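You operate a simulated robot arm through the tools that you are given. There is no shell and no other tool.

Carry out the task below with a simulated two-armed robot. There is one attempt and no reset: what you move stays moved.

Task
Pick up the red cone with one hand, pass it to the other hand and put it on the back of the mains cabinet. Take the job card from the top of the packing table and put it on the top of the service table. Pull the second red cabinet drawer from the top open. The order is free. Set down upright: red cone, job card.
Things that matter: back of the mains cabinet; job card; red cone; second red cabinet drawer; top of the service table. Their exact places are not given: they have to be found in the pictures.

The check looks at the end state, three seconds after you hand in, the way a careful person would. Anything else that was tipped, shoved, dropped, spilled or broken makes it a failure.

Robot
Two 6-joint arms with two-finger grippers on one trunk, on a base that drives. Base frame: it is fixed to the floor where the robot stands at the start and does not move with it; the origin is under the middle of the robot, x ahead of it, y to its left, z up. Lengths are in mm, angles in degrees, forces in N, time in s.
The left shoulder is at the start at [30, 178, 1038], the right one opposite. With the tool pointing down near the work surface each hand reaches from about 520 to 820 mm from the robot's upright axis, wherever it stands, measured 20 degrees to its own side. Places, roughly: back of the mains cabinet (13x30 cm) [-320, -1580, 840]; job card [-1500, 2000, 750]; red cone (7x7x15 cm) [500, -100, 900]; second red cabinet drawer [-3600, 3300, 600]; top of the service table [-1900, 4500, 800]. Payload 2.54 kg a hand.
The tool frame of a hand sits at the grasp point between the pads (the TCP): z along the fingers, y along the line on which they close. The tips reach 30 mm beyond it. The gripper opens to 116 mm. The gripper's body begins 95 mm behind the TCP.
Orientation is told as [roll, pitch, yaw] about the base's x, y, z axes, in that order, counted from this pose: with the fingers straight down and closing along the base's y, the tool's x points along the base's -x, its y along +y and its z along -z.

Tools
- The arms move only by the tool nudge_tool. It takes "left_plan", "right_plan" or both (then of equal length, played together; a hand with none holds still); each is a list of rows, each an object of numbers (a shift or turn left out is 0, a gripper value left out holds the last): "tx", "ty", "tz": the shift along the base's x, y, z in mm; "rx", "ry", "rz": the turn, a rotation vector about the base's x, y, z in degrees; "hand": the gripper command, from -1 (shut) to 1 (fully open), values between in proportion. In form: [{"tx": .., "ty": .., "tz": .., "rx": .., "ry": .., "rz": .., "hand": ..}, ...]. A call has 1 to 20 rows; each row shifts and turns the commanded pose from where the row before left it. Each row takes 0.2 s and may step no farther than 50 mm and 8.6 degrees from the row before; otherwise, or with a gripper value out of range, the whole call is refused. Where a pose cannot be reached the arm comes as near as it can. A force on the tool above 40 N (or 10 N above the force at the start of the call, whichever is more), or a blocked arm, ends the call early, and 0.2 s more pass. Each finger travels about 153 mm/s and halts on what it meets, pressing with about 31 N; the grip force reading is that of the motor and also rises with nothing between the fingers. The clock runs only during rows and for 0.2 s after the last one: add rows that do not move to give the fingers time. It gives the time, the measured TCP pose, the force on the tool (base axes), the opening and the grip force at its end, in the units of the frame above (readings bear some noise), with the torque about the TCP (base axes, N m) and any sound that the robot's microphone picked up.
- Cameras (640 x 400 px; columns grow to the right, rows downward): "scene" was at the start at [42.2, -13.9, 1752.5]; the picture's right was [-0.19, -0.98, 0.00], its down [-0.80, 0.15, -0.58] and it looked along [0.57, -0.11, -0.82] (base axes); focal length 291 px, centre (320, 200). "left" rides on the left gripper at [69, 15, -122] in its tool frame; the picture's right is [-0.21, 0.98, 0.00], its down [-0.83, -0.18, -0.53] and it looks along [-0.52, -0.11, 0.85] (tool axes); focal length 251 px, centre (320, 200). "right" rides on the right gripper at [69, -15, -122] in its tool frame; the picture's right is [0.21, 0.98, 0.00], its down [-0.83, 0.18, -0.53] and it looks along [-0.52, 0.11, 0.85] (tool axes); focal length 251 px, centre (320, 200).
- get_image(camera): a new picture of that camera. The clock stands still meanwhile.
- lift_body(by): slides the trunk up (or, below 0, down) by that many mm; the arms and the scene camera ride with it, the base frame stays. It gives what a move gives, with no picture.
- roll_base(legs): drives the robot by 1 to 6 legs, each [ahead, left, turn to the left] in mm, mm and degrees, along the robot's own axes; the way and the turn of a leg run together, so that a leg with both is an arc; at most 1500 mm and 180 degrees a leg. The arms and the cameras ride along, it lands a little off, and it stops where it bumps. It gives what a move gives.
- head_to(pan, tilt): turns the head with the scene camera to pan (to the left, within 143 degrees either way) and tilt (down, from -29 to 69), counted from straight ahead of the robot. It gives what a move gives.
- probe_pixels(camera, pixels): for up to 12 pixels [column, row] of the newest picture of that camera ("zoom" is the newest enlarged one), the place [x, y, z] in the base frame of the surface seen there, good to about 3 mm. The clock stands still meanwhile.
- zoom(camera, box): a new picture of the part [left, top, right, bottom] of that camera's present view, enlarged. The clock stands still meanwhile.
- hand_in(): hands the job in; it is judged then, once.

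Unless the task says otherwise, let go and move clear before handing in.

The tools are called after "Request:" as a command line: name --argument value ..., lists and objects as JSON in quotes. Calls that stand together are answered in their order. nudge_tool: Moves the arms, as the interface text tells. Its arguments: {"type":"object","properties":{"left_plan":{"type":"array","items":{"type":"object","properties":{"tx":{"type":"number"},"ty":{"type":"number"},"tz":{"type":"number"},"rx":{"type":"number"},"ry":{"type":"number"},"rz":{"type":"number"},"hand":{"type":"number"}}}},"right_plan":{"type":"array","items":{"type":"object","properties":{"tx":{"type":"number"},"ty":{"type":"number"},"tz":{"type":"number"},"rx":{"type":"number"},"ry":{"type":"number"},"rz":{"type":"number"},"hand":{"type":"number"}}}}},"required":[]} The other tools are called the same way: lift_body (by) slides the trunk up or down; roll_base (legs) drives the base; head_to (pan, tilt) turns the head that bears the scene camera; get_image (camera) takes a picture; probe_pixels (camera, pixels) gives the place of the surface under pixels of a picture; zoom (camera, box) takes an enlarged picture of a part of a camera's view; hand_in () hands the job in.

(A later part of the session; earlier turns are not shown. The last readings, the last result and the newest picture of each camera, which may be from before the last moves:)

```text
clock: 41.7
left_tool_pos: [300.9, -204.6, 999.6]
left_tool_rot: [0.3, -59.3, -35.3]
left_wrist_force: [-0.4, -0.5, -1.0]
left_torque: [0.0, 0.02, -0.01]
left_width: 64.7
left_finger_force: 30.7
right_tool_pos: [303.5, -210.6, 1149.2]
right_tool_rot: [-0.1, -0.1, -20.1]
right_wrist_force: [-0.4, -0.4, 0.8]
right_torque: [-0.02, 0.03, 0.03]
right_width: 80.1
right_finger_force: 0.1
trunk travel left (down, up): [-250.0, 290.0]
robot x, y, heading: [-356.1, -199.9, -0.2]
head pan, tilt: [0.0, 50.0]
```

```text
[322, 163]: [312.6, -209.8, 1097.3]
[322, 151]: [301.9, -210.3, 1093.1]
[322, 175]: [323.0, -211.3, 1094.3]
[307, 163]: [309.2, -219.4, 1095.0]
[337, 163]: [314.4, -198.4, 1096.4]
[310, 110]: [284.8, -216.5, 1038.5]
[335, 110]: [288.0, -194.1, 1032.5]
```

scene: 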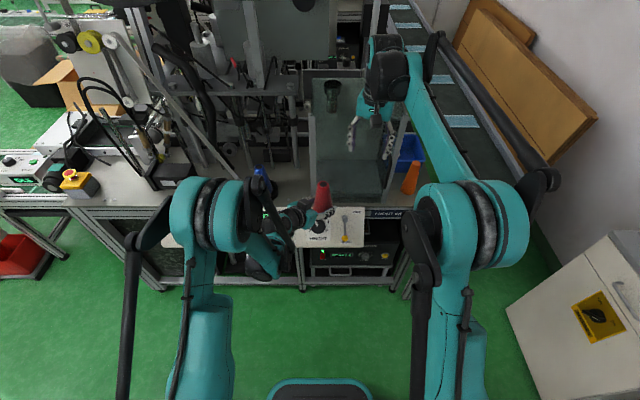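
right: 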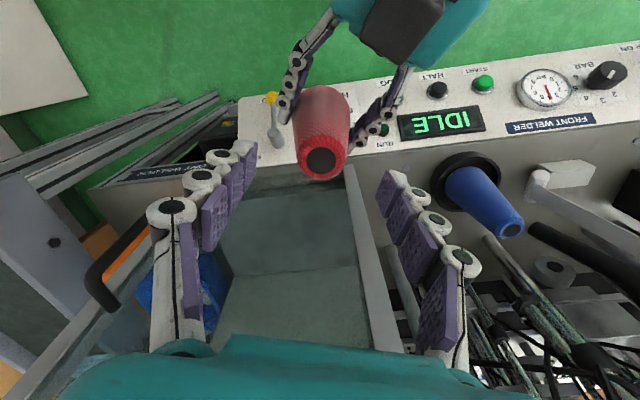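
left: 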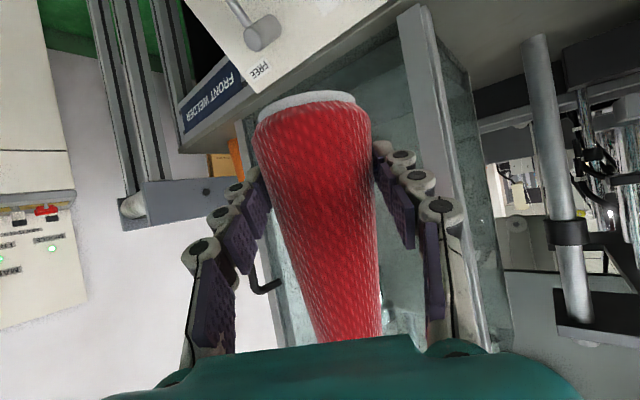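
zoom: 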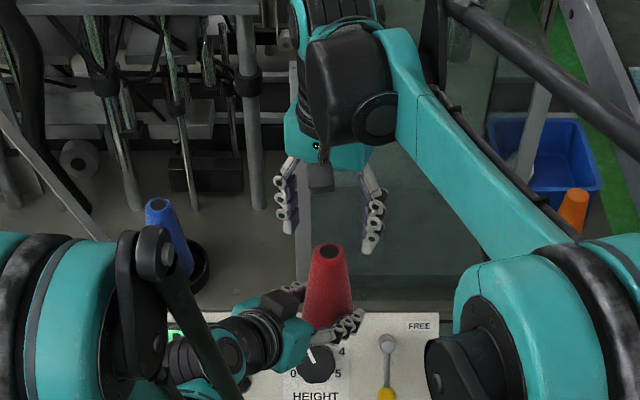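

The top centre is at about (311,-210,1096). I'll shift +7 mm in x, go down to about z 1072 and close the right hand.

Request:
nudge_tool --right_plan '[{"tx": 7}, {"tz": -26}, {"tz": -26}, {"tz": -25}, {}]'

Request:
get_image --camera "right"

Request:
zoom --camera "scene" --box '[240, 120, 400, 220]'

```text
clock: 42.9
left_tool_pos: [301.3, -204.8, 1000.5]
left_tool_rot: [0.3, -59.3, -35.2]
left_wrist_force: [-0.5, 0.4, -1.9]
left_torque: [0.02, 0.0, 0.0]
left_width: 64.5
left_finger_force: 30.9
right_tool_pos: [310.8, -211.4, 1073.3]
right_tool_rot: [0.0, -0.1, -20.0]
right_wrist_force: [-0.9, -0.6, -0.1]
right_torque: [0.01, 0.02, 0.02]
right_width: 79.7
right_finger_force: 0.0
trunk travel left (down, up): [-250.0, 290.0]
robot x, y, heading: [-361.8, -199.3, 0.0]
head pan, tilt: [0.0, 50.0]
```

```text
taken
```

right: 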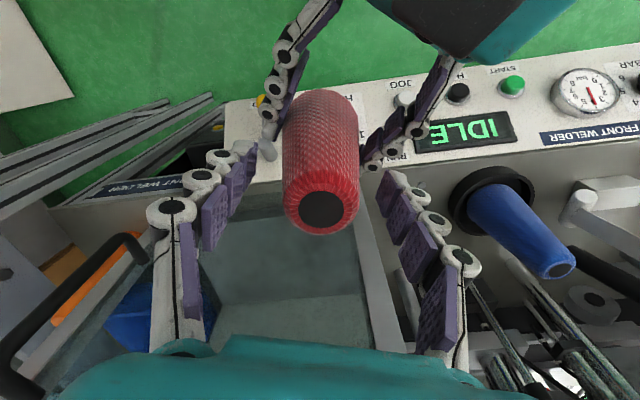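

```text
4.00 times, centred on (320, 170) of scene
```

zoom: 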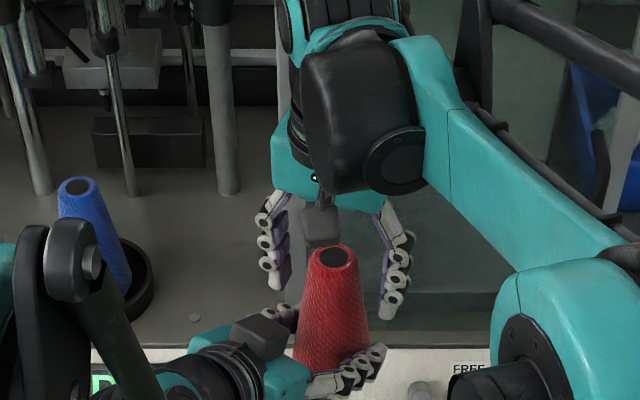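

The top disc is at (322,210) against the expected (320,215), so the right hand is centred around the cone. I'll close it while the left still holds.

Request:
nudge_tool --right_plan '[{"hand": 0}, {"hand": -0.2}, {"hand": -0.6}, {"hand": -1}, {}, {}, {}]'

Request:
get_image --camera "right"

```text
clock: 44.5
left_tool_pos: [301.3, -205.5, 999.9]
left_tool_rot: [0.4, -59.3, -35.3]
left_wrist_force: [-0.8, -1.1, -0.1]
left_torque: [0.05, 0.0, -0.22]
left_width: 64.7
left_finger_force: 30.6
right_tool_pos: [311.4, -209.7, 1073.2]
right_tool_rot: [0.0, 0.0, -20.1]
right_wrist_force: [0.6, 1.1, 0.1]
right_torque: [0.07, -0.06, 0.23]
right_width: 48.2
right_finger_force: 31.0
trunk travel left (down, up): [-250.0, 290.0]
robot x, y, heading: [-357.2, -199.4, -0.1]
head pan, tilt: [0.0, 50.0]
```

```text
taken
```

right: 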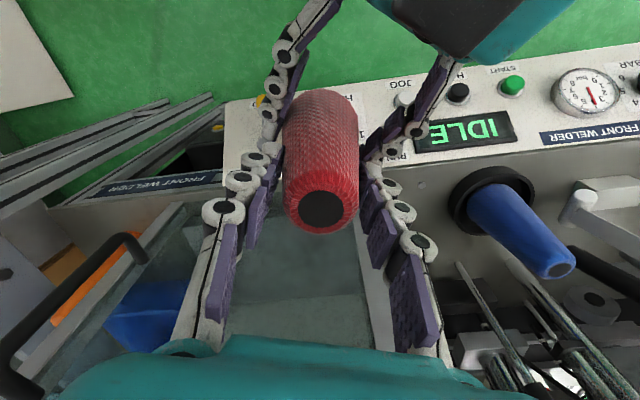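

The right hand holds the cone at 48 mm with 31 N. I'll now open the left hand and withdraw it backward to the left.

Request:
nudge_tool --left_plan '[{"hand": -0.2}, {"hand": 0.3}, {"hand": 0.6}, {}, {}]'

Request:
nudge_tool --left_plan '[{"tx": -11, "ty": 8, "tz": 3}, {"tx": -16, "ty": 11, "tz": 5}, {"tx": -18, "ty": 13, "tz": 6}, {"tx": -18, "ty": 13, "tz": 6}, {"tx": -18, "ty": 15, "tz": 6}, {"tx": -10, "ty": 25, "tz": 6}, {"ty": 30, "tz": 6}, {}]'

Request:
get_image --camera "scene"

Request:
get_image --camera "right"

```text
clock: 45.7
left_tool_pos: [301.4, -204.9, 999.9]
left_tool_rot: [0.3, -59.3, -35.2]
left_wrist_force: [1.2, -0.1, -0.3]
left_torque: [-0.01, 0.01, 0.02]
left_width: 92.7
left_finger_force: 0.0
right_tool_pos: [311.5, -211.2, 1072.9]
right_tool_rot: [-0.1, 0.0, -20.2]
right_wrist_force: [0.6, 0.1, -0.1]
right_torque: [-0.01, -0.01, -0.01]
right_width: 48.3
right_finger_force: 30.9
trunk travel left (down, up): [-250.0, 290.0]
robot x, y, heading: [-359.3, -194.5, 0.0]
head pan, tilt: [0.0, 50.0]
```

```text
clock: 47.5
left_tool_pos: [224.4, -90.3, 1052.9]
left_tool_rot: [0.3, -59.4, -35.2]
left_wrist_force: [0.1, 0.3, 0.6]
left_torque: [-0.03, 0.0, 0.03]
left_width: 93.1
left_finger_force: 0.0
left hand out of reach, approached as far as the arm can: row 3, 4, 5
right_tool_pos: [311.1, -211.4, 1072.1]
right_tool_rot: [0.0, 0.0, -20.1]
right_wrist_force: [-0.2, -0.9, -0.4]
right_torque: [-0.03, -0.01, -0.01]
right_width: 48.3
right_finger_force: 31.5
trunk travel left (down, up): [-250.0, 290.0]
robot x, y, heading: [-357.3, -197.7, -0.1]
head pan, tilt: [0.0, 50.0]
```

```text
taken
```

scene: 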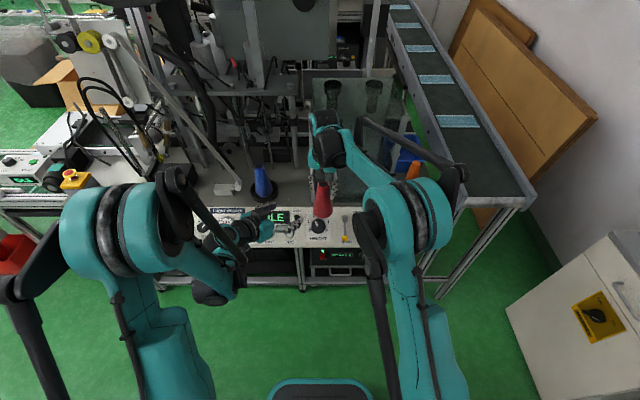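

```text
taken
```

right: 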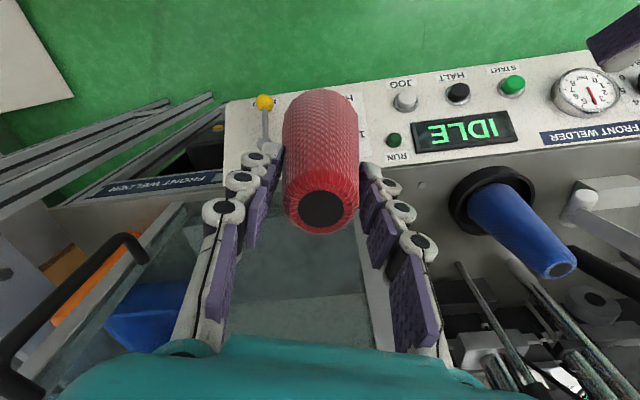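

The handover is done and the right hand alone holds the cone. I'll turn the left hand back to pointing down and tuck it in, and raise and draw in the right hand.

Request:
nudge_tool --left_plan '[{"rz": 7, "ty": 15, "tz": 20}, {"rz": 7, "ty": 15, "tz": 20}, {"rz": 7, "ty": 15, "tz": 20}, {"rz": 7, "ty": 15, "tz": 20}, {"rz": 7, "ty": 15, "tz": 20}, {"ry": 8.5}, {"ry": 8.5}, {"ry": 8.5}, {"ry": 8.5}, {"ry": 8.5}, {"ry": 8.5}, {"ry": 8.5}, {}]' --right_plan '[{"tz": 15}, {"tz": 15}, {"tz": 15}, {"tz": 15}, {"tz": 15}, {"tx": -20, "ty": -20}, {"tx": -20, "ty": -20}, {"tx": -20, "ty": -20}, {"tx": -20, "ty": -20}, {"tx": -20, "ty": -20, "rz": 5}, {"tx": -20, "ty": -20, "rz": 5}, {"tx": -20, "ty": -20, "rz": 5}, {"rz": 5}]'

Request:
head_to --pan -50 --tilt 45

Request:
get_image --camera "scene"

Request:
get_image --camera "right"

```text
clock: 50.3
left_tool_pos: [222.6, -14.4, 1151.8]
left_tool_rot: [0.1, 0.3, -0.1]
left_wrist_force: [1.0, 1.0, 0.3]
left_torque: [-0.03, -0.02, -0.01]
left_width: 92.7
left_finger_force: 0.0
right_tool_pos: [169.6, -352.9, 1147.2]
right_tool_rot: [0.1, 0.1, 0.0]
right_wrist_force: [0.5, -0.1, -2.7]
right_torque: [-0.03, 0.02, 0.01]
right_width: 48.1
right_finger_force: 31.1
trunk travel left (down, up): [-250.0, 290.0]
robot x, y, heading: [-360.2, -202.8, 0.0]
head pan, tilt: [0.0, 50.0]
```

```text
clock: 51.5
left_tool_pos: [221.7, -15.5, 1152.2]
left_tool_rot: [0.1, 0.2, -0.1]
left_wrist_force: [-0.9, 0.3, -0.1]
left_torque: [-0.02, 0.01, -0.03]
left_width: 92.8
left_finger_force: 0.0
right_tool_pos: [170.3, -352.1, 1147.5]
right_tool_rot: [0.0, 0.0, -0.2]
right_wrist_force: [0.8, 0.4, -2.8]
right_torque: [0.0, 0.01, 0.0]
right_width: 48.2
right_finger_force: 31.3
trunk travel left (down, up): [-250.0, 290.0]
robot x, y, heading: [-359.8, -196.4, -0.3]
head pan, tilt: [-50.0, 45.0]
```

```text
taken
```

scene: 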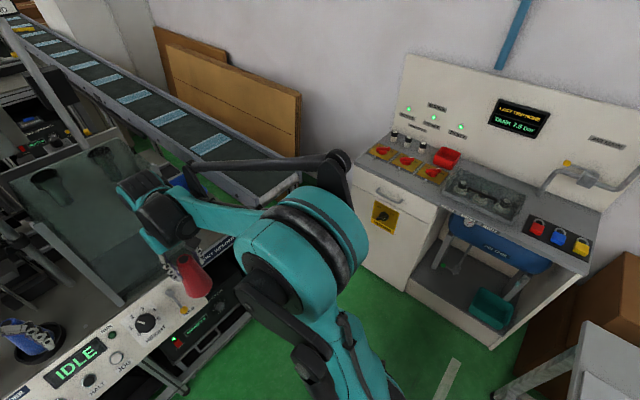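

```text
taken
```

right: 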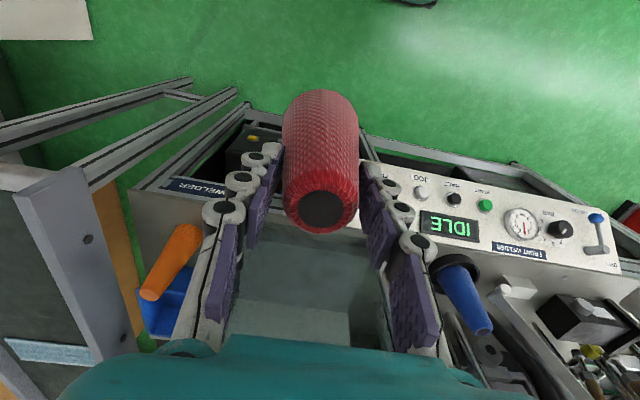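

The conveyor's end is at (285,190) and the mains cabinet at (480,190). I'll probe these before driving.

Request:
probe_pixels --camera "scene" --pixels '[[295, 182], [250, 205], [280, 165], [360, 160], [585, 268], [455, 178], [515, 222], [465, 165], [530, 195], [545, 190], [300, 130], [440, 190]]'

Request:
zoom --camera "scene" --box '[400, 110, 600, 235]'

```text
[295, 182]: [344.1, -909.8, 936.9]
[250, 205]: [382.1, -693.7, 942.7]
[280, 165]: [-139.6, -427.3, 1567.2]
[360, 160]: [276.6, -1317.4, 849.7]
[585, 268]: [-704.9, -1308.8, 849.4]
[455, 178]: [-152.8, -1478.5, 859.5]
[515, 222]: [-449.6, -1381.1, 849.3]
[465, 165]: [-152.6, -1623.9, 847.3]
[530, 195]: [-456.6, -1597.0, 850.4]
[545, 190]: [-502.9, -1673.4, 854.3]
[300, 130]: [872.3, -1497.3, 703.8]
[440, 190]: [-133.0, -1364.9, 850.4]
```

```text
3.20 times, centred on (500, 172) of scene
```

zoom: 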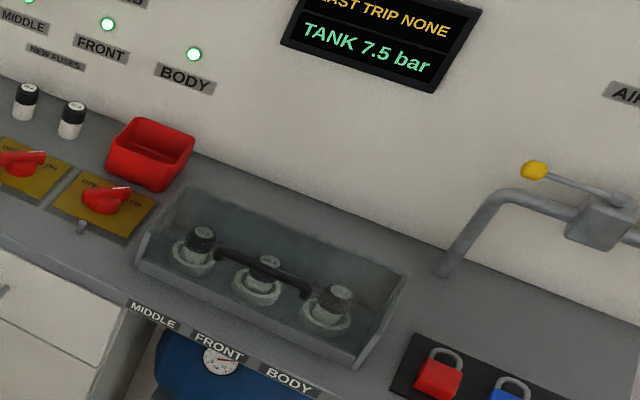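

The conveyor end starts at x ≥ 340, so the turn is clear. I'll turn right 90°, then drive part-way to the cabinet.

Request:
roll_base --legs '[[0, 0, -90], [350, 190, 0]]'

Request:
head_to --pan -5 --tilt 45

Request:
get_image --camera "scene"

Request:
get_image --camera "right"

```text
clock: 57.8
left_tool_pos: [33.6, -1125.8, 1152.3]
left_tool_rot: [0.1, 0.3, -89.0]
left_wrist_force: [0.6, 0.1, -0.7]
left_torque: [0.01, 0.04, -0.02]
left_width: 93.0
left_finger_force: 0.0
right_tool_pos: [-303.2, -1080.6, 1147.6]
right_tool_rot: [0.0, 0.0, -88.8]
right_wrist_force: [-0.3, -0.8, -2.6]
right_torque: [0.01, 0.0, 0.01]
right_width: 47.9
right_finger_force: 31.3
trunk travel left (down, up): [-250.0, 290.0]
robot x, y, heading: [-162.9, -548.9, -89.0]
head pan, tilt: [-50.0, 45.0]
```

```text
clock: 58.9
left_tool_pos: [33.9, -1125.4, 1151.3]
left_tool_rot: [0.1, 0.2, -89.0]
left_wrist_force: [0.3, 0.4, 0.4]
left_torque: [0.0, 0.0, -0.02]
left_width: 93.0
left_finger_force: 0.0
right_tool_pos: [-303.7, -1079.9, 1148.5]
right_tool_rot: [-0.1, 0.1, -89.0]
right_wrist_force: [-0.4, 0.0, -2.0]
right_torque: [0.01, -0.01, -0.01]
right_width: 48.0
right_finger_force: 31.0
trunk travel left (down, up): [-250.0, 290.0]
robot x, y, heading: [-161.2, -549.1, -88.9]
head pan, tilt: [-5.0, 45.0]
```

```text
taken
```

scene: 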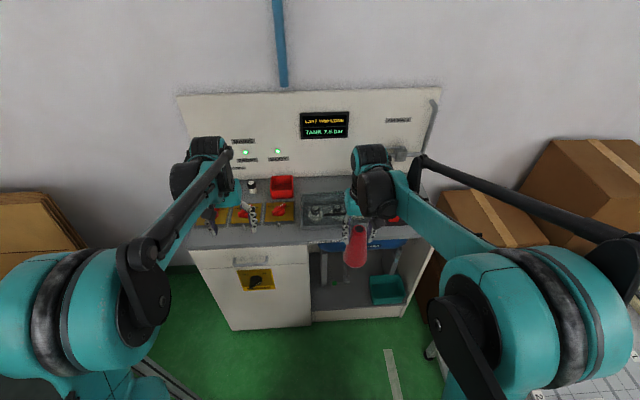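

```text
taken
```

right: 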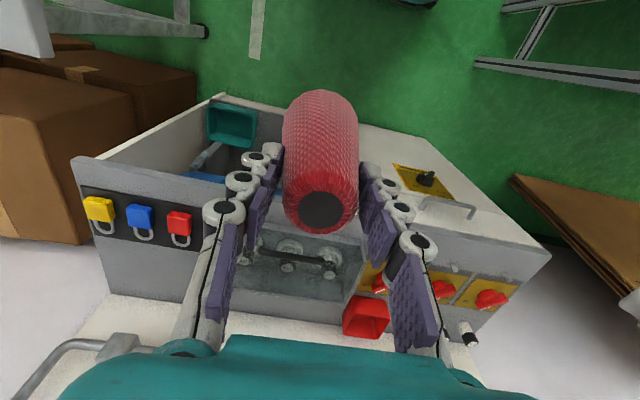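

The cone is above and left of the cabinet's tank bay, and the fuse box is visible at (300,265) in the right view. I'll drive 270 mm closer and probe the back area.

Request:
roll_base --legs '[[270, 0, -1]]'

Request:
get_image --camera "scene"

Request:
get_image --camera "right"

```text
clock: 60.8
left_tool_pos: [27.8, -1400.7, 1152.0]
left_tool_rot: [0.1, 0.3, -89.8]
left_wrist_force: [-1.0, -0.9, 0.2]
left_torque: [0.02, 0.03, 0.04]
left_width: 93.0
left_finger_force: 0.0
right_tool_pos: [-308.8, -1349.7, 1148.4]
right_tool_rot: [0.0, 0.1, -89.8]
right_wrist_force: [-0.2, -0.9, -2.2]
right_torque: [0.01, 0.0, 0.0]
right_width: 48.0
right_finger_force: 30.5
trunk travel left (down, up): [-250.0, 290.0]
robot x, y, heading: [-158.8, -819.5, -89.9]
head pan, tilt: [-5.0, 45.0]
```

```text
taken
```

scene: 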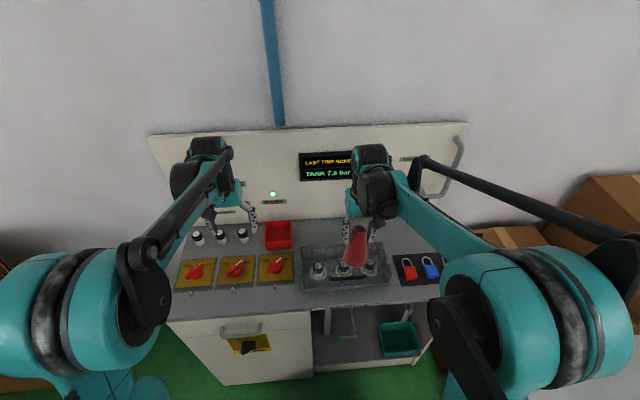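

```text
taken
```

right: 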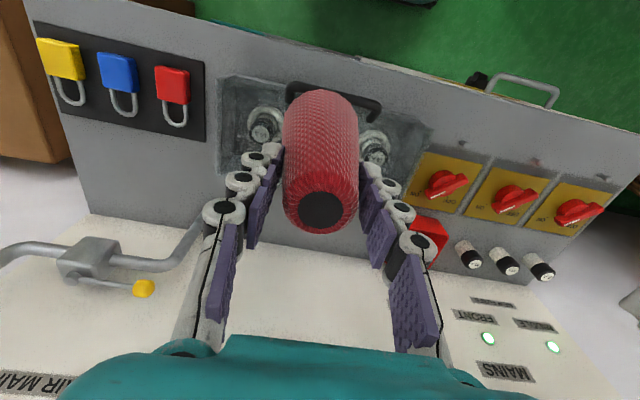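

I can see the back strip behind the fuse box, between the pipe at (195,235) and the red bin at (425,240). I'll probe its limits.

Request:
probe_pixels --camera "right" --pixels '[[225, 175], [225, 200], [205, 225], [265, 180], [270, 235], [265, 245], [350, 250], [350, 235], [400, 240], [415, 225], [375, 240], [195, 235]]'

Request:
zoom --camera "right" --box '[160, 60, 480, 300]'

Request:
zoom --camera "scene" --box '[240, 180, 440, 305]'

Request:
probe_pixels --camera "zoom" --pixels '[[190, 215], [190, 230], [470, 220], [270, 200], [270, 150], [520, 200], [150, 200], [200, 330], [300, 240], [440, 200], [450, 260], [215, 205]]'

```text
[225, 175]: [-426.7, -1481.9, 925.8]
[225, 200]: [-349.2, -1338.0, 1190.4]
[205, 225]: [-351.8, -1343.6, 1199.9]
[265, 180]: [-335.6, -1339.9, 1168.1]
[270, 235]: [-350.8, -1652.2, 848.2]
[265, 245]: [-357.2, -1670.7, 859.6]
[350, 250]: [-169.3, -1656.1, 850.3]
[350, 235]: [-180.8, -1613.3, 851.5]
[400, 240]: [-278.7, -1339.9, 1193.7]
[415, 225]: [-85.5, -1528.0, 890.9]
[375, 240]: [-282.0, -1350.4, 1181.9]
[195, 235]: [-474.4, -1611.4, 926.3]
```

```text
1.67 times, centred on (320, 180) of right
```

zoom: 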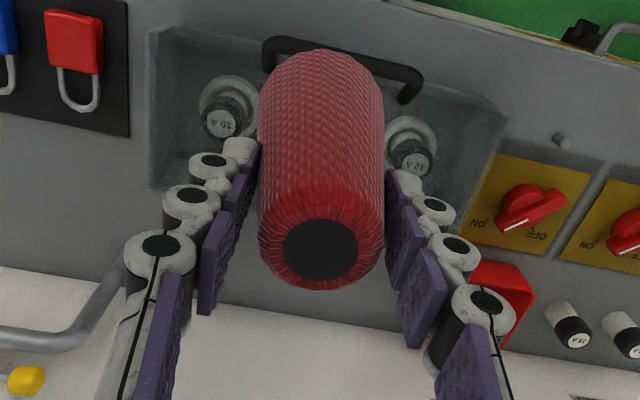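

```text
3.20 times, centred on (340, 242) of scene
```

zoom: 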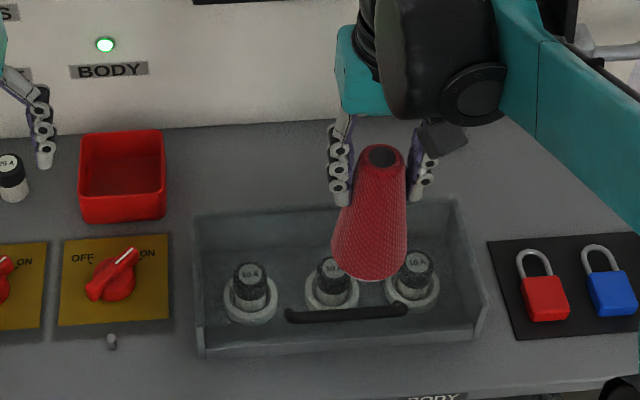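

```text
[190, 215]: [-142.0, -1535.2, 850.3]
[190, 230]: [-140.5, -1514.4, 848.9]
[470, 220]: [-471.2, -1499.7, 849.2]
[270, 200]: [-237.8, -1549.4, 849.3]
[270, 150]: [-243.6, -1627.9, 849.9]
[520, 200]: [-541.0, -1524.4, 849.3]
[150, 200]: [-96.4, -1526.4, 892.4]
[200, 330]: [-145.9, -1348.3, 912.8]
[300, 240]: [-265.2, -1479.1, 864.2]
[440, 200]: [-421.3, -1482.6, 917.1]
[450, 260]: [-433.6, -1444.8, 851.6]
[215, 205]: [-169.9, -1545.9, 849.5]
```

The strip runs from the box's rear wall near y -1490 to the panel at y -1668, and its surface is at z 850. I'll move the cone over (-320,-1582) at height, then look.

Request:
nudge_tool --right_plan '[{"tx": -2, "ty": -39}, {"tx": -2, "ty": -39}, {"tx": -2, "ty": -39}, {"tx": -2, "ty": -39}, {"tx": -2, "ty": -38}, {"tx": -1, "ty": -38}, {}, {}]'

Request:
get_image --camera "right"

Request:
zoom --camera "scene" --box '[240, 130, 440, 305]'

```text
clock: 62.6
left_tool_pos: [28.2, -1401.1, 1152.5]
left_tool_rot: [0.1, 0.2, -89.8]
left_wrist_force: [0.0, -0.6, -0.6]
left_torque: [0.0, -0.01, 0.0]
left_width: 93.0
left_finger_force: 0.1
right_tool_pos: [-322.5, -1581.6, 1147.2]
right_tool_rot: [-0.1, 0.1, -89.8]
right_wrist_force: [0.4, -1.4, -2.2]
right_torque: [0.06, 0.02, 0.01]
right_width: 48.2
right_finger_force: 31.0
trunk travel left (down, up): [-250.0, 290.0]
robot x, y, heading: [-154.4, -816.9, -89.8]
head pan, tilt: [-5.0, 45.0]
```

```text
taken
```

right: 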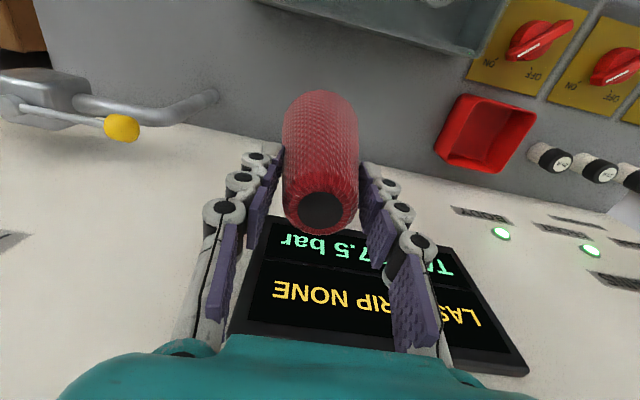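

```text
2.29 times, centred on (340, 218) of scene
```

zoom: 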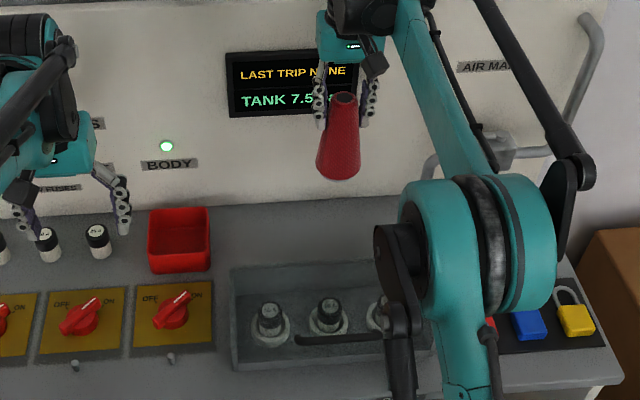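

The cone hangs over the strip. I'll check the yellow valve handle and pipe at (120,128) and (215,97) against the gripper's path down.

Request:
probe_pixels --camera "right" --pixels '[[120, 128], [135, 130], [215, 97], [150, 110], [240, 130], [270, 110], [260, 140], [450, 160], [480, 95], [390, 45]]'

```text
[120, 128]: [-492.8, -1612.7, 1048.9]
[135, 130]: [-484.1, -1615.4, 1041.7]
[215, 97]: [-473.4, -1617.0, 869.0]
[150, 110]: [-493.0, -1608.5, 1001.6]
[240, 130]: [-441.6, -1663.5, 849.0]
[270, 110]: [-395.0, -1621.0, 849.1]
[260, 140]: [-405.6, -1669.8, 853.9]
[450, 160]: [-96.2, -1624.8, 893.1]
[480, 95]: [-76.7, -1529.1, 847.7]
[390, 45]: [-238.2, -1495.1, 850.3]
```

Those are over 90 mm from the gripper, so the path is clear. I'll lower to just above the surface.

Request:
nudge_tool --right_plan '[{"tz": -35}, {"tz": -35}, {"tz": -35}, {"tz": -30}, {"tz": -22}, {}, {}]'

Request:
zoom --camera "scene" --box '[280, 160, 400, 260]'

Request:
get_image --camera "right"

```text
clock: 64.2
left_tool_pos: [26.9, -1400.2, 1152.0]
left_tool_rot: [0.0, 0.1, -89.7]
left_wrist_force: [-0.2, -0.1, 0.8]
left_torque: [-0.04, -0.02, 0.02]
left_width: 92.9
left_finger_force: 0.0
right_tool_pos: [-319.5, -1582.3, 992.6]
right_tool_rot: [0.0, 0.0, -89.8]
right_wrist_force: [-0.7, -0.3, -2.6]
right_torque: [0.02, -0.01, 0.01]
right_width: 47.8
right_finger_force: 31.6
trunk travel left (down, up): [-250.0, 290.0]
robot x, y, heading: [-155.1, -819.9, -90.1]
head pan, tilt: [-5.0, 45.0]
```

```text
4.00 times, centred on (340, 210) of scene
```

zoom: 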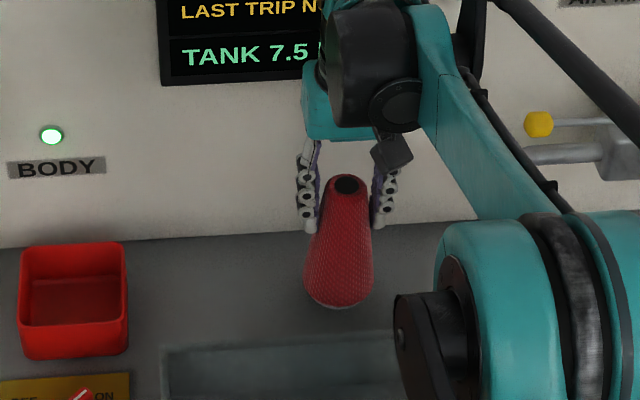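

```text
taken
```

right: 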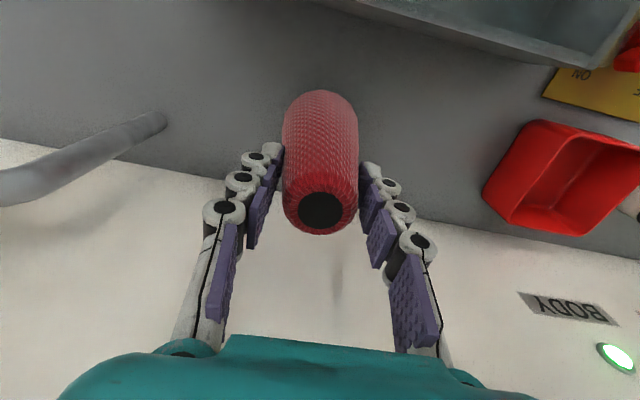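

The cone is about 20 mm above the surface and clear all round. I'll lower it in small steps, watching the force.

Request:
nudge_tool --right_plan '[{"tz": -5}, {"tz": -4}, {"tz": -4}, {"tz": -3}, {}]'

Request:
nudge_tool --right_plan '[{"tz": -2}, {}]'

Request:
nudge_tool --right_plan '[{"tz": -2}, {}]'

```text
clock: 65.4
left_tool_pos: [27.9, -1400.6, 1152.5]
left_tool_rot: [0.1, 0.2, -89.8]
left_wrist_force: [0.8, 0.1, -0.6]
left_torque: [0.0, 0.02, -0.01]
left_width: 92.9
left_finger_force: 0.1
right_tool_pos: [-319.1, -1579.7, 974.4]
right_tool_rot: [0.0, 0.0, -89.8]
right_wrist_force: [0.7, -0.6, -1.5]
right_torque: [0.01, 0.01, -0.03]
right_width: 47.8
right_finger_force: 31.0
trunk travel left (down, up): [-250.0, 290.0]
robot x, y, heading: [-155.9, -816.4, -89.7]
head pan, tilt: [-5.0, 45.0]
```

```text
clock: 66.0
left_tool_pos: [29.0, -1400.9, 1152.1]
left_tool_rot: [0.1, 0.2, -89.8]
left_wrist_force: [0.5, -0.6, 0.2]
left_torque: [0.03, 0.0, -0.03]
left_width: 93.0
left_finger_force: 0.0
right_tool_pos: [-319.3, -1580.3, 973.0]
right_tool_rot: [-0.1, 0.0, -89.7]
right_wrist_force: [-0.3, 1.4, -2.6]
right_torque: [-0.02, -0.04, -0.03]
right_width: 48.0
right_finger_force: 31.2
trunk travel left (down, up): [-250.0, 290.0]
robot x, y, heading: [-156.1, -821.8, -89.9]
head pan, tilt: [-5.0, 45.0]
```

```text
clock: 66.6
left_tool_pos: [29.0, -1400.7, 1153.0]
left_tool_rot: [0.0, 0.2, -89.8]
left_wrist_force: [0.2, 0.7, -0.2]
left_torque: [-0.05, 0.02, 0.0]
left_width: 92.8
left_finger_force: 0.1
right_tool_pos: [-320.4, -1580.6, 971.2]
right_tool_rot: [-0.1, -0.1, -89.7]
right_wrist_force: [0.5, -0.8, 2.4]
right_torque: [-0.21, 0.08, 0.04]
right_width: 47.9
right_finger_force: 31.3
trunk travel left (down, up): [-250.0, 290.0]
robot x, y, heading: [-155.8, -819.6, -89.9]
head pan, tilt: [-5.0, 45.0]
```

The vertical force went from -2.6 to +2.4 N, so the cone has touched down. I'll press 1 mm more to seat it and release slowly.

Request:
nudge_tool --right_plan '[{"tz": -1}, {}, {"hand": -0.1}, {"hand": 0.1}, {"hand": 0.4}, {}, {}, {}]'

Request:
get_image --camera "right"

Request:
zoom --camera "scene" --box '[280, 160, 400, 260]'

```text
clock: 68.4
left_tool_pos: [28.4, -1399.6, 1152.2]
left_tool_rot: [0.1, 0.2, -89.8]
left_wrist_force: [0.7, 0.6, -0.3]
left_torque: [-0.02, -0.03, -0.02]
left_width: 92.5
left_finger_force: 0.2
right_tool_pos: [-321.0, -1580.5, 969.4]
right_tool_rot: [0.0, 0.1, -89.8]
right_wrist_force: [-0.2, 0.4, 0.1]
right_torque: [0.04, -0.01, 0.0]
right_width: 81.3
right_finger_force: 0.0
trunk travel left (down, up): [-250.0, 290.0]
robot x, y, heading: [-159.2, -819.3, -89.8]
head pan, tilt: [-5.0, 45.0]
```

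```text
taken
```

right: 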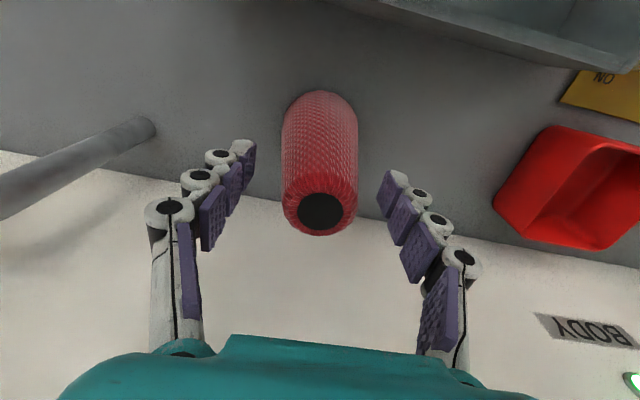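

```text
4.00 times, centred on (340, 210) of scene
```

zoom: 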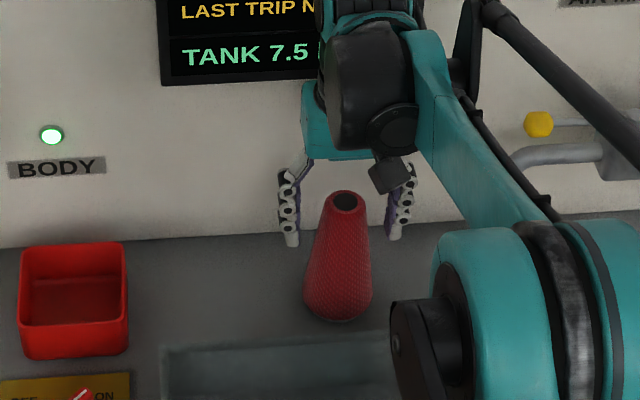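

The cone stands upright with the fingers open on both sides. I'll raise the right hand straight up and draw it back towards the robot.

Request:
nudge_tool --right_plan '[{"tz": 20}, {"tz": 30}, {"tz": 40}, {"tz": 45}, {"tz": 45}, {"ty": 40}, {"ty": 40}, {"ty": 40}, {"ty": 40}, {"ty": 40}, {"ty": 30}, {}]'

Request:
get_image --camera "scene"

Request:
zoom --camera "scene" --box '[240, 150, 440, 300]'

Request:
get_image --camera "right"

```text
clock: 71.0
left_tool_pos: [28.8, -1399.6, 1151.9]
left_tool_rot: [0.1, 0.4, -89.8]
left_wrist_force: [0.6, 0.1, 0.0]
left_torque: [0.02, 0.01, 0.0]
left_width: 92.7
left_finger_force: 0.1
right_tool_pos: [-319.7, -1350.7, 1151.7]
right_tool_rot: [0.0, 0.1, -89.8]
right_wrist_force: [0.2, -0.4, -0.6]
right_torque: [0.02, -0.02, 0.01]
right_width: 81.1
right_finger_force: 0.1
trunk travel left (down, up): [-250.0, 290.0]
robot x, y, heading: [-157.0, -821.4, -89.8]
head pan, tilt: [-5.0, 45.0]
```

```text
taken
```

scene: 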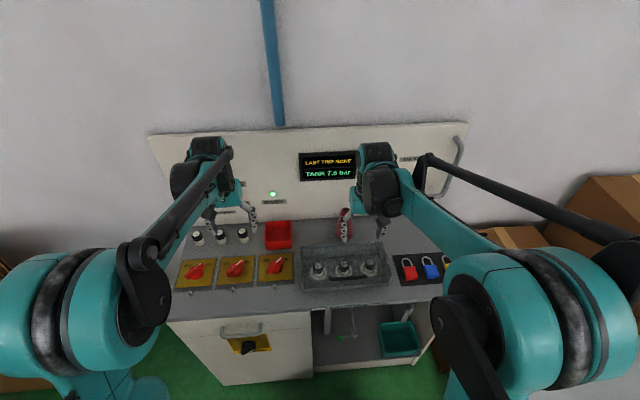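

```text
2.67 times, centred on (340, 225) of scene
```

zoom: 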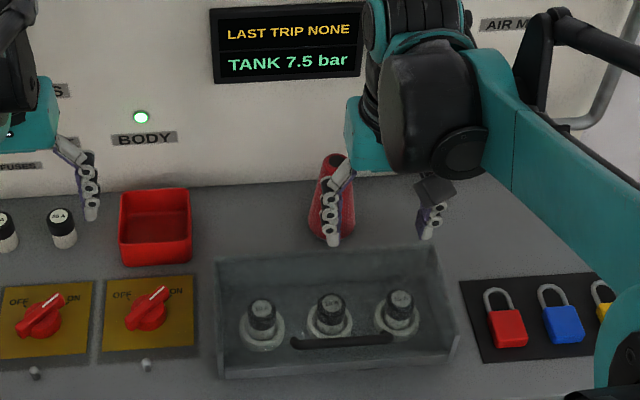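

```text
taken
```

right: 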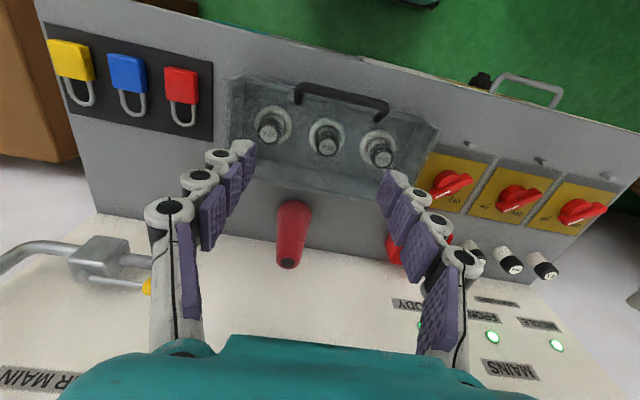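

The red cone stands upright on the back strip at zoom (335,200), and nothing else was disturbed. I'll back away and look along the aisle to the left (+y).

Request:
roll_base --legs '[[-650, -60, 0]]'

Request:
head_to --pan 143 --tilt 35

Request:
get_image --camera "scene"

Request:
probe_pixels --camera "scene" --pixels '[[320, 150], [320, 250], [320, 330], [450, 250], [550, 250], [200, 250], [100, 250], [450, 150], [550, 150], [600, 100], [100, 150], [200, 150]]'

```text
clock: 74.7
left_tool_pos: [-34.1, -743.8, 1153.1]
left_tool_rot: [0.0, 0.2, -89.8]
left_wrist_force: [-0.5, 0.4, 1.1]
left_torque: [-0.04, -0.02, -0.02]
left_width: 92.7
left_finger_force: 0.1
right_tool_pos: [-381.3, -693.2, 1152.4]
right_tool_rot: [0.0, 0.0, -89.8]
right_wrist_force: [-0.6, 0.1, 0.8]
right_torque: [-0.03, -0.04, 0.01]
right_width: 81.3
right_finger_force: 0.0
trunk travel left (down, up): [-250.0, 290.0]
robot x, y, heading: [-215.4, -163.8, -90.0]
head pan, tilt: [-5.0, 45.0]
```

```text
clock: 77.0
left_tool_pos: [-33.7, -744.4, 1152.3]
left_tool_rot: [0.1, 0.2, -89.8]
left_wrist_force: [0.5, 0.5, 0.8]
left_torque: [-0.03, 0.0, -0.01]
left_width: 92.8
left_finger_force: 0.0
right_tool_pos: [-381.6, -695.4, 1151.5]
right_tool_rot: [-0.1, 0.1, -89.7]
right_wrist_force: [-0.7, 0.4, 0.0]
right_torque: [0.0, -0.02, -0.02]
right_width: 81.2
right_finger_force: 0.0
trunk travel left (down, up): [-250.0, 290.0]
robot x, y, heading: [-217.3, -163.9, -89.8]
head pan, tilt: [143.0, 35.0]
```

```text
taken
```

scene: 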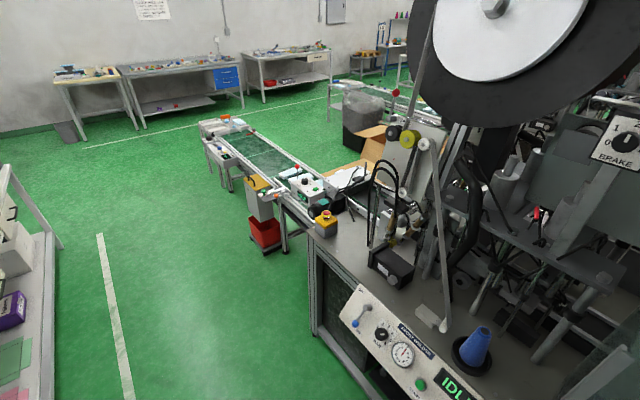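

```text
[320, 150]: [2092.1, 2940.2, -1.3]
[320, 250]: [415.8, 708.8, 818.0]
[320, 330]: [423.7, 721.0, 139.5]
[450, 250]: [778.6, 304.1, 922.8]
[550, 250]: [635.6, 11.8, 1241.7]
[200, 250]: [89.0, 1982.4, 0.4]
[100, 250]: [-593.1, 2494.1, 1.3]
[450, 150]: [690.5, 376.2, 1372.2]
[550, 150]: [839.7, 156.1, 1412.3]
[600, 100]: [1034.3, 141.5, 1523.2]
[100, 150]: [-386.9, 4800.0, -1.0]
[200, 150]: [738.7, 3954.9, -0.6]
```

The aisle is clear along x from about -700 to 300. I'll check how far the conveyor on the +x side reaches before reversing along it.

Request:
probe_pixels --camera "scene" --pixels '[[205, 150], [225, 188], [250, 235], [285, 250], [260, 190], [215, 130], [240, 125], [320, 220]]'

Request:
roll_base --legs '[[-1200, 60, 0]]'

Request:
head_to --pan -120 --tilt 35

Request:
get_image --camera "scene"

```text
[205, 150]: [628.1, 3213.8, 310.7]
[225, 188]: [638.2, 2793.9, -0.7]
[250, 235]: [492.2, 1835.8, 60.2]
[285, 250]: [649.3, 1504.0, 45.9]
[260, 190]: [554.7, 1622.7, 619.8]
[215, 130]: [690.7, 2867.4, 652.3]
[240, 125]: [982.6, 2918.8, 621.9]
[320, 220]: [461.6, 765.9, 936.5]
```

```text
clock: 83.1
left_tool_pos: [21.7, 471.9, 1153.6]
left_tool_rot: [0.1, 0.1, -88.6]
left_wrist_force: [-0.4, -0.7, -1.3]
left_torque: [0.0, 0.01, 0.01]
left_width: 92.3
left_finger_force: 0.1
right_tool_pos: [-327.0, 513.9, 1152.8]
right_tool_rot: [-0.1, 0.1, -88.6]
right_wrist_force: [-0.1, 0.2, -1.0]
right_torque: [-0.04, -0.01, 0.0]
right_width: 81.1
right_finger_force: 0.1
trunk travel left (down, up): [-250.0, 290.0]
robot x, y, heading: [-176.5, 1049.0, -88.6]
head pan, tilt: [143.0, 35.0]
```

```text
clock: 86.8
left_tool_pos: [22.0, 470.7, 1152.1]
left_tool_rot: [0.1, 0.2, -88.7]
left_wrist_force: [0.4, 0.0, 1.2]
left_torque: [0.01, -0.02, 0.0]
left_width: 92.8
left_finger_force: 0.0
right_tool_pos: [-326.2, 513.7, 1150.9]
right_tool_rot: [0.0, 0.0, -88.6]
right_wrist_force: [0.2, 0.0, 0.0]
right_torque: [0.01, 0.01, -0.05]
right_width: 81.4
right_finger_force: 0.0
trunk travel left (down, up): [-250.0, 290.0]
robot x, y, heading: [-180.1, 1047.6, -88.5]
head pan, tilt: [-120.0, 35.0]
```

```text
taken
```

scene: 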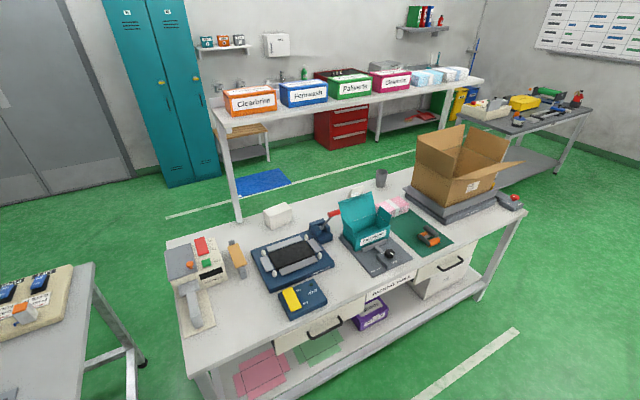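

Request:
zoom --camera "scene" --box '[230, 150, 430, 275]'

Request:
probe_pixels --camera "scene" --pixels '[[355, 192], [395, 205], [382, 178], [280, 215], [170, 240], [525, 210], [245, 355], [410, 175], [390, 255], [340, 80]]'

```text
3.20 times, centred on (330, 212) of scene
```

zoom: 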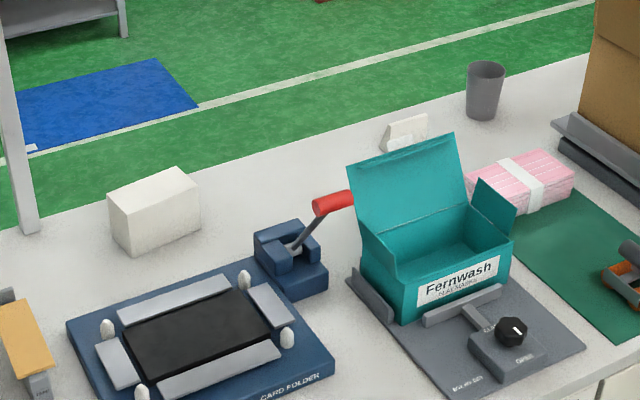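

```text
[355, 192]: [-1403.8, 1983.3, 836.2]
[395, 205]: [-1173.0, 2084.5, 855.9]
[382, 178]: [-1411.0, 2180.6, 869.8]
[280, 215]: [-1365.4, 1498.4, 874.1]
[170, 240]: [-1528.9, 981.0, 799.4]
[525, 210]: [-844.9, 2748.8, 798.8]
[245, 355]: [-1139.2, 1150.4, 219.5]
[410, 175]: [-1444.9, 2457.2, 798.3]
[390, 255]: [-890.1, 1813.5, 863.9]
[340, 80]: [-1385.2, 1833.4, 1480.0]
```

The job card is the small white standing card at (355,192), about (-1404,1983,836). It sits near the back edge of the packing table (x -1530), so I'll pick it from behind that table and must drive round its far end.

Request:
probe_pixels --camera "scene" --pixels '[[590, 112], [475, 112], [565, 175], [500, 180], [530, 185], [625, 155], [455, 80], [365, 140], [320, 130], [290, 185]]'

Request:
roll_base --legs '[[-1400, 0, -1.4]]'

Request:
head_to --pan -143 --tilt 30

Request:
get_image --camera "scene"

```text
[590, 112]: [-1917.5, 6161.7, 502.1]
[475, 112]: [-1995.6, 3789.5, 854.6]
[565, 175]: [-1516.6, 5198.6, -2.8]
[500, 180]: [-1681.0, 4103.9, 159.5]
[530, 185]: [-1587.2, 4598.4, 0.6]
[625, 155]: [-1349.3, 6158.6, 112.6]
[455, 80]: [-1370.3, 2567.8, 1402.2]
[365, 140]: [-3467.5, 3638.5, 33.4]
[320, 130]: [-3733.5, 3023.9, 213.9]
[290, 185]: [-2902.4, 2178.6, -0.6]
```

```text
clock: 93.8
left_tool_pos: [-8.6, 1863.0, 1152.2]
left_tool_rot: [0.2, 0.3, -90.6]
left_wrist_force: [0.2, -0.8, 0.6]
left_torque: [0.03, -0.03, 0.01]
left_width: 92.5
left_finger_force: 0.1
right_tool_pos: [-354.9, 1917.1, 1152.6]
right_tool_rot: [0.0, 0.0, -90.6]
right_wrist_force: [0.9, 0.8, 0.0]
right_torque: [-0.01, -0.01, -0.02]
right_width: 81.1
right_finger_force: 0.1
trunk travel left (down, up): [-250.0, 290.0]
robot x, y, heading: [-183.1, 2444.7, -90.7]
head pan, tilt: [-120.0, 35.0]
```

```text
clock: 94.6
left_tool_pos: [-7.9, 1862.5, 1152.5]
left_tool_rot: [0.1, 0.2, -90.6]
left_wrist_force: [0.1, 1.0, 0.3]
left_torque: [-0.02, -0.01, -0.01]
left_width: 92.7
left_finger_force: 0.0
right_tool_pos: [-354.9, 1917.2, 1152.1]
right_tool_rot: [0.0, 0.0, -90.5]
right_wrist_force: [0.8, 0.2, 0.2]
right_torque: [0.0, 0.03, 0.01]
right_width: 81.1
right_finger_force: 0.0
trunk travel left (down, up): [-250.0, 290.0]
robot x, y, heading: [-185.1, 2447.0, -90.7]
head pan, tilt: [-143.0, 30.0]
```

```text
taken
```

scene: 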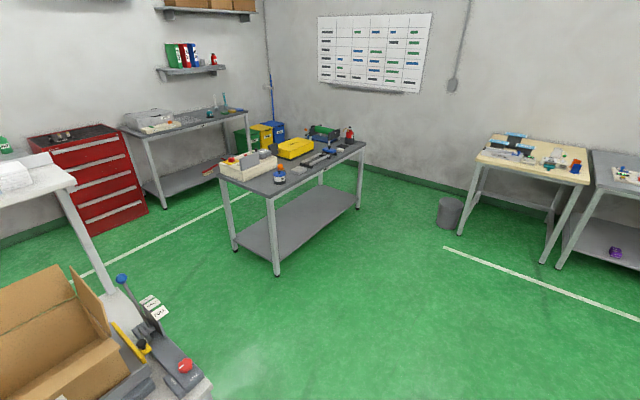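

The grey service table is at the centre (290,170), with free floor between it and the packing table. There are also small cards at (155,305), so I'll zoom in on those and on the service table top.

Request:
zoom --camera "scene" --box '[60, 250, 260, 375]'

Request:
probe_pixels --camera "scene" --pixels '[[155, 305], [272, 200], [365, 145], [220, 172], [320, 130], [277, 272], [235, 248], [360, 208], [205, 380], [75, 180], [145, 200], [100, 245]]'

Request:
zoom --camera "scene" --box '[200, 105, 400, 230]'

```text
3.20 times, centred on (160, 312) of scene
```

zoom: 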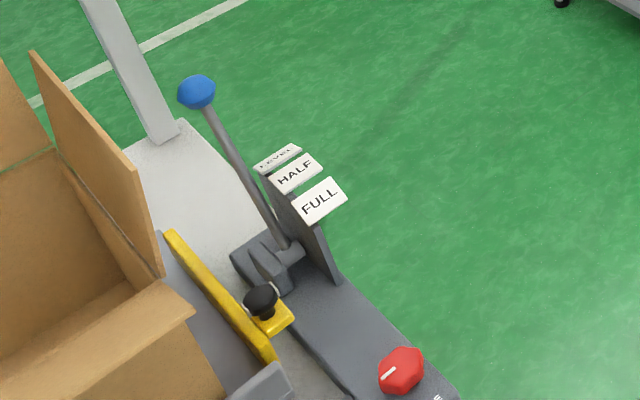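

```text
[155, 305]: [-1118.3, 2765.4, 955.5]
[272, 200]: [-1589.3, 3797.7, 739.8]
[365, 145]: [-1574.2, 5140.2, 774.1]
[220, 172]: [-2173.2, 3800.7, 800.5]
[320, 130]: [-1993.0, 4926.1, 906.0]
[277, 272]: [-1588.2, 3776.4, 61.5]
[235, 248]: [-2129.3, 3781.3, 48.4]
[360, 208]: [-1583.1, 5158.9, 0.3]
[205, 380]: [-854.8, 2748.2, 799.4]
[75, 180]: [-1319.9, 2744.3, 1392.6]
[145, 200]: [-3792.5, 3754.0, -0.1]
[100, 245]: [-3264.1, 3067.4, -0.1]
```

```text
3.20 times, centred on (300, 168) of scene
```

zoom: 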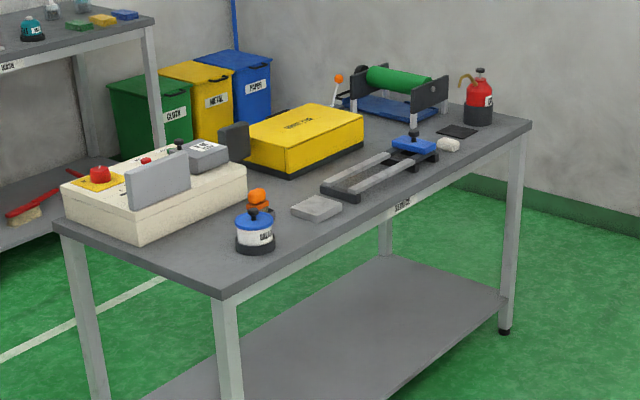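

Those are just the scale lever's labels, so the white tent card stays the target. The passage at y about 3320 (between 2850 and 3790) is wide, so I'll go through it facing -x towards the red cabinet and do the drawer first.

Request:
roll_base --legs '[[-870, 0, 0.7], [0, 0, -90]]'

Request:
head_to --pan 0 --tilt 35

Request:
get_image --camera "scene"

```text
clock: 103.0
left_tool_pos: [-765.8, 3110.4, 1153.3]
left_tool_rot: [0.1, 0.2, -179.2]
left_wrist_force: [0.9, 0.2, 0.4]
left_torque: [-0.01, 0.04, 0.01]
left_width: 92.6
left_finger_force: 0.0
right_tool_pos: [-720.0, 3457.8, 1151.3]
right_tool_rot: [0.0, 0.0, -179.3]
right_wrist_force: [0.0, -0.1, 0.2]
right_torque: [0.02, -0.01, -0.02]
right_width: 81.1
right_finger_force: 0.0
trunk travel left (down, up): [-250.0, 290.0]
robot x, y, heading: [-185.0, 3303.3, -179.2]
head pan, tilt: [-143.0, 30.0]
```

```text
clock: 105.2
left_tool_pos: [-765.0, 3111.4, 1151.6]
left_tool_rot: [0.1, 0.2, -179.2]
left_wrist_force: [-0.8, 0.7, -0.1]
left_torque: [0.01, 0.0, 0.05]
left_width: 92.4
left_finger_force: 0.1
right_tool_pos: [-719.6, 3457.4, 1152.4]
right_tool_rot: [0.0, 0.1, -179.3]
right_wrist_force: [0.6, 0.6, -0.2]
right_torque: [-0.01, 0.03, 0.04]
right_width: 81.4
right_finger_force: 0.0
trunk travel left (down, up): [-250.0, 290.0]
robot x, y, heading: [-187.9, 3299.5, -179.2]
head pan, tilt: [0.0, 35.0]
```

```text
taken
```

scene: 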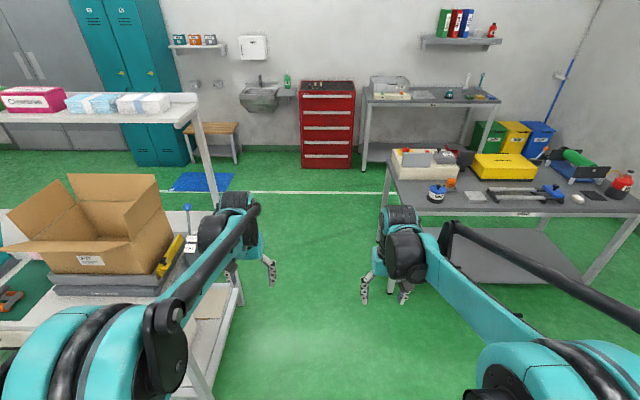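

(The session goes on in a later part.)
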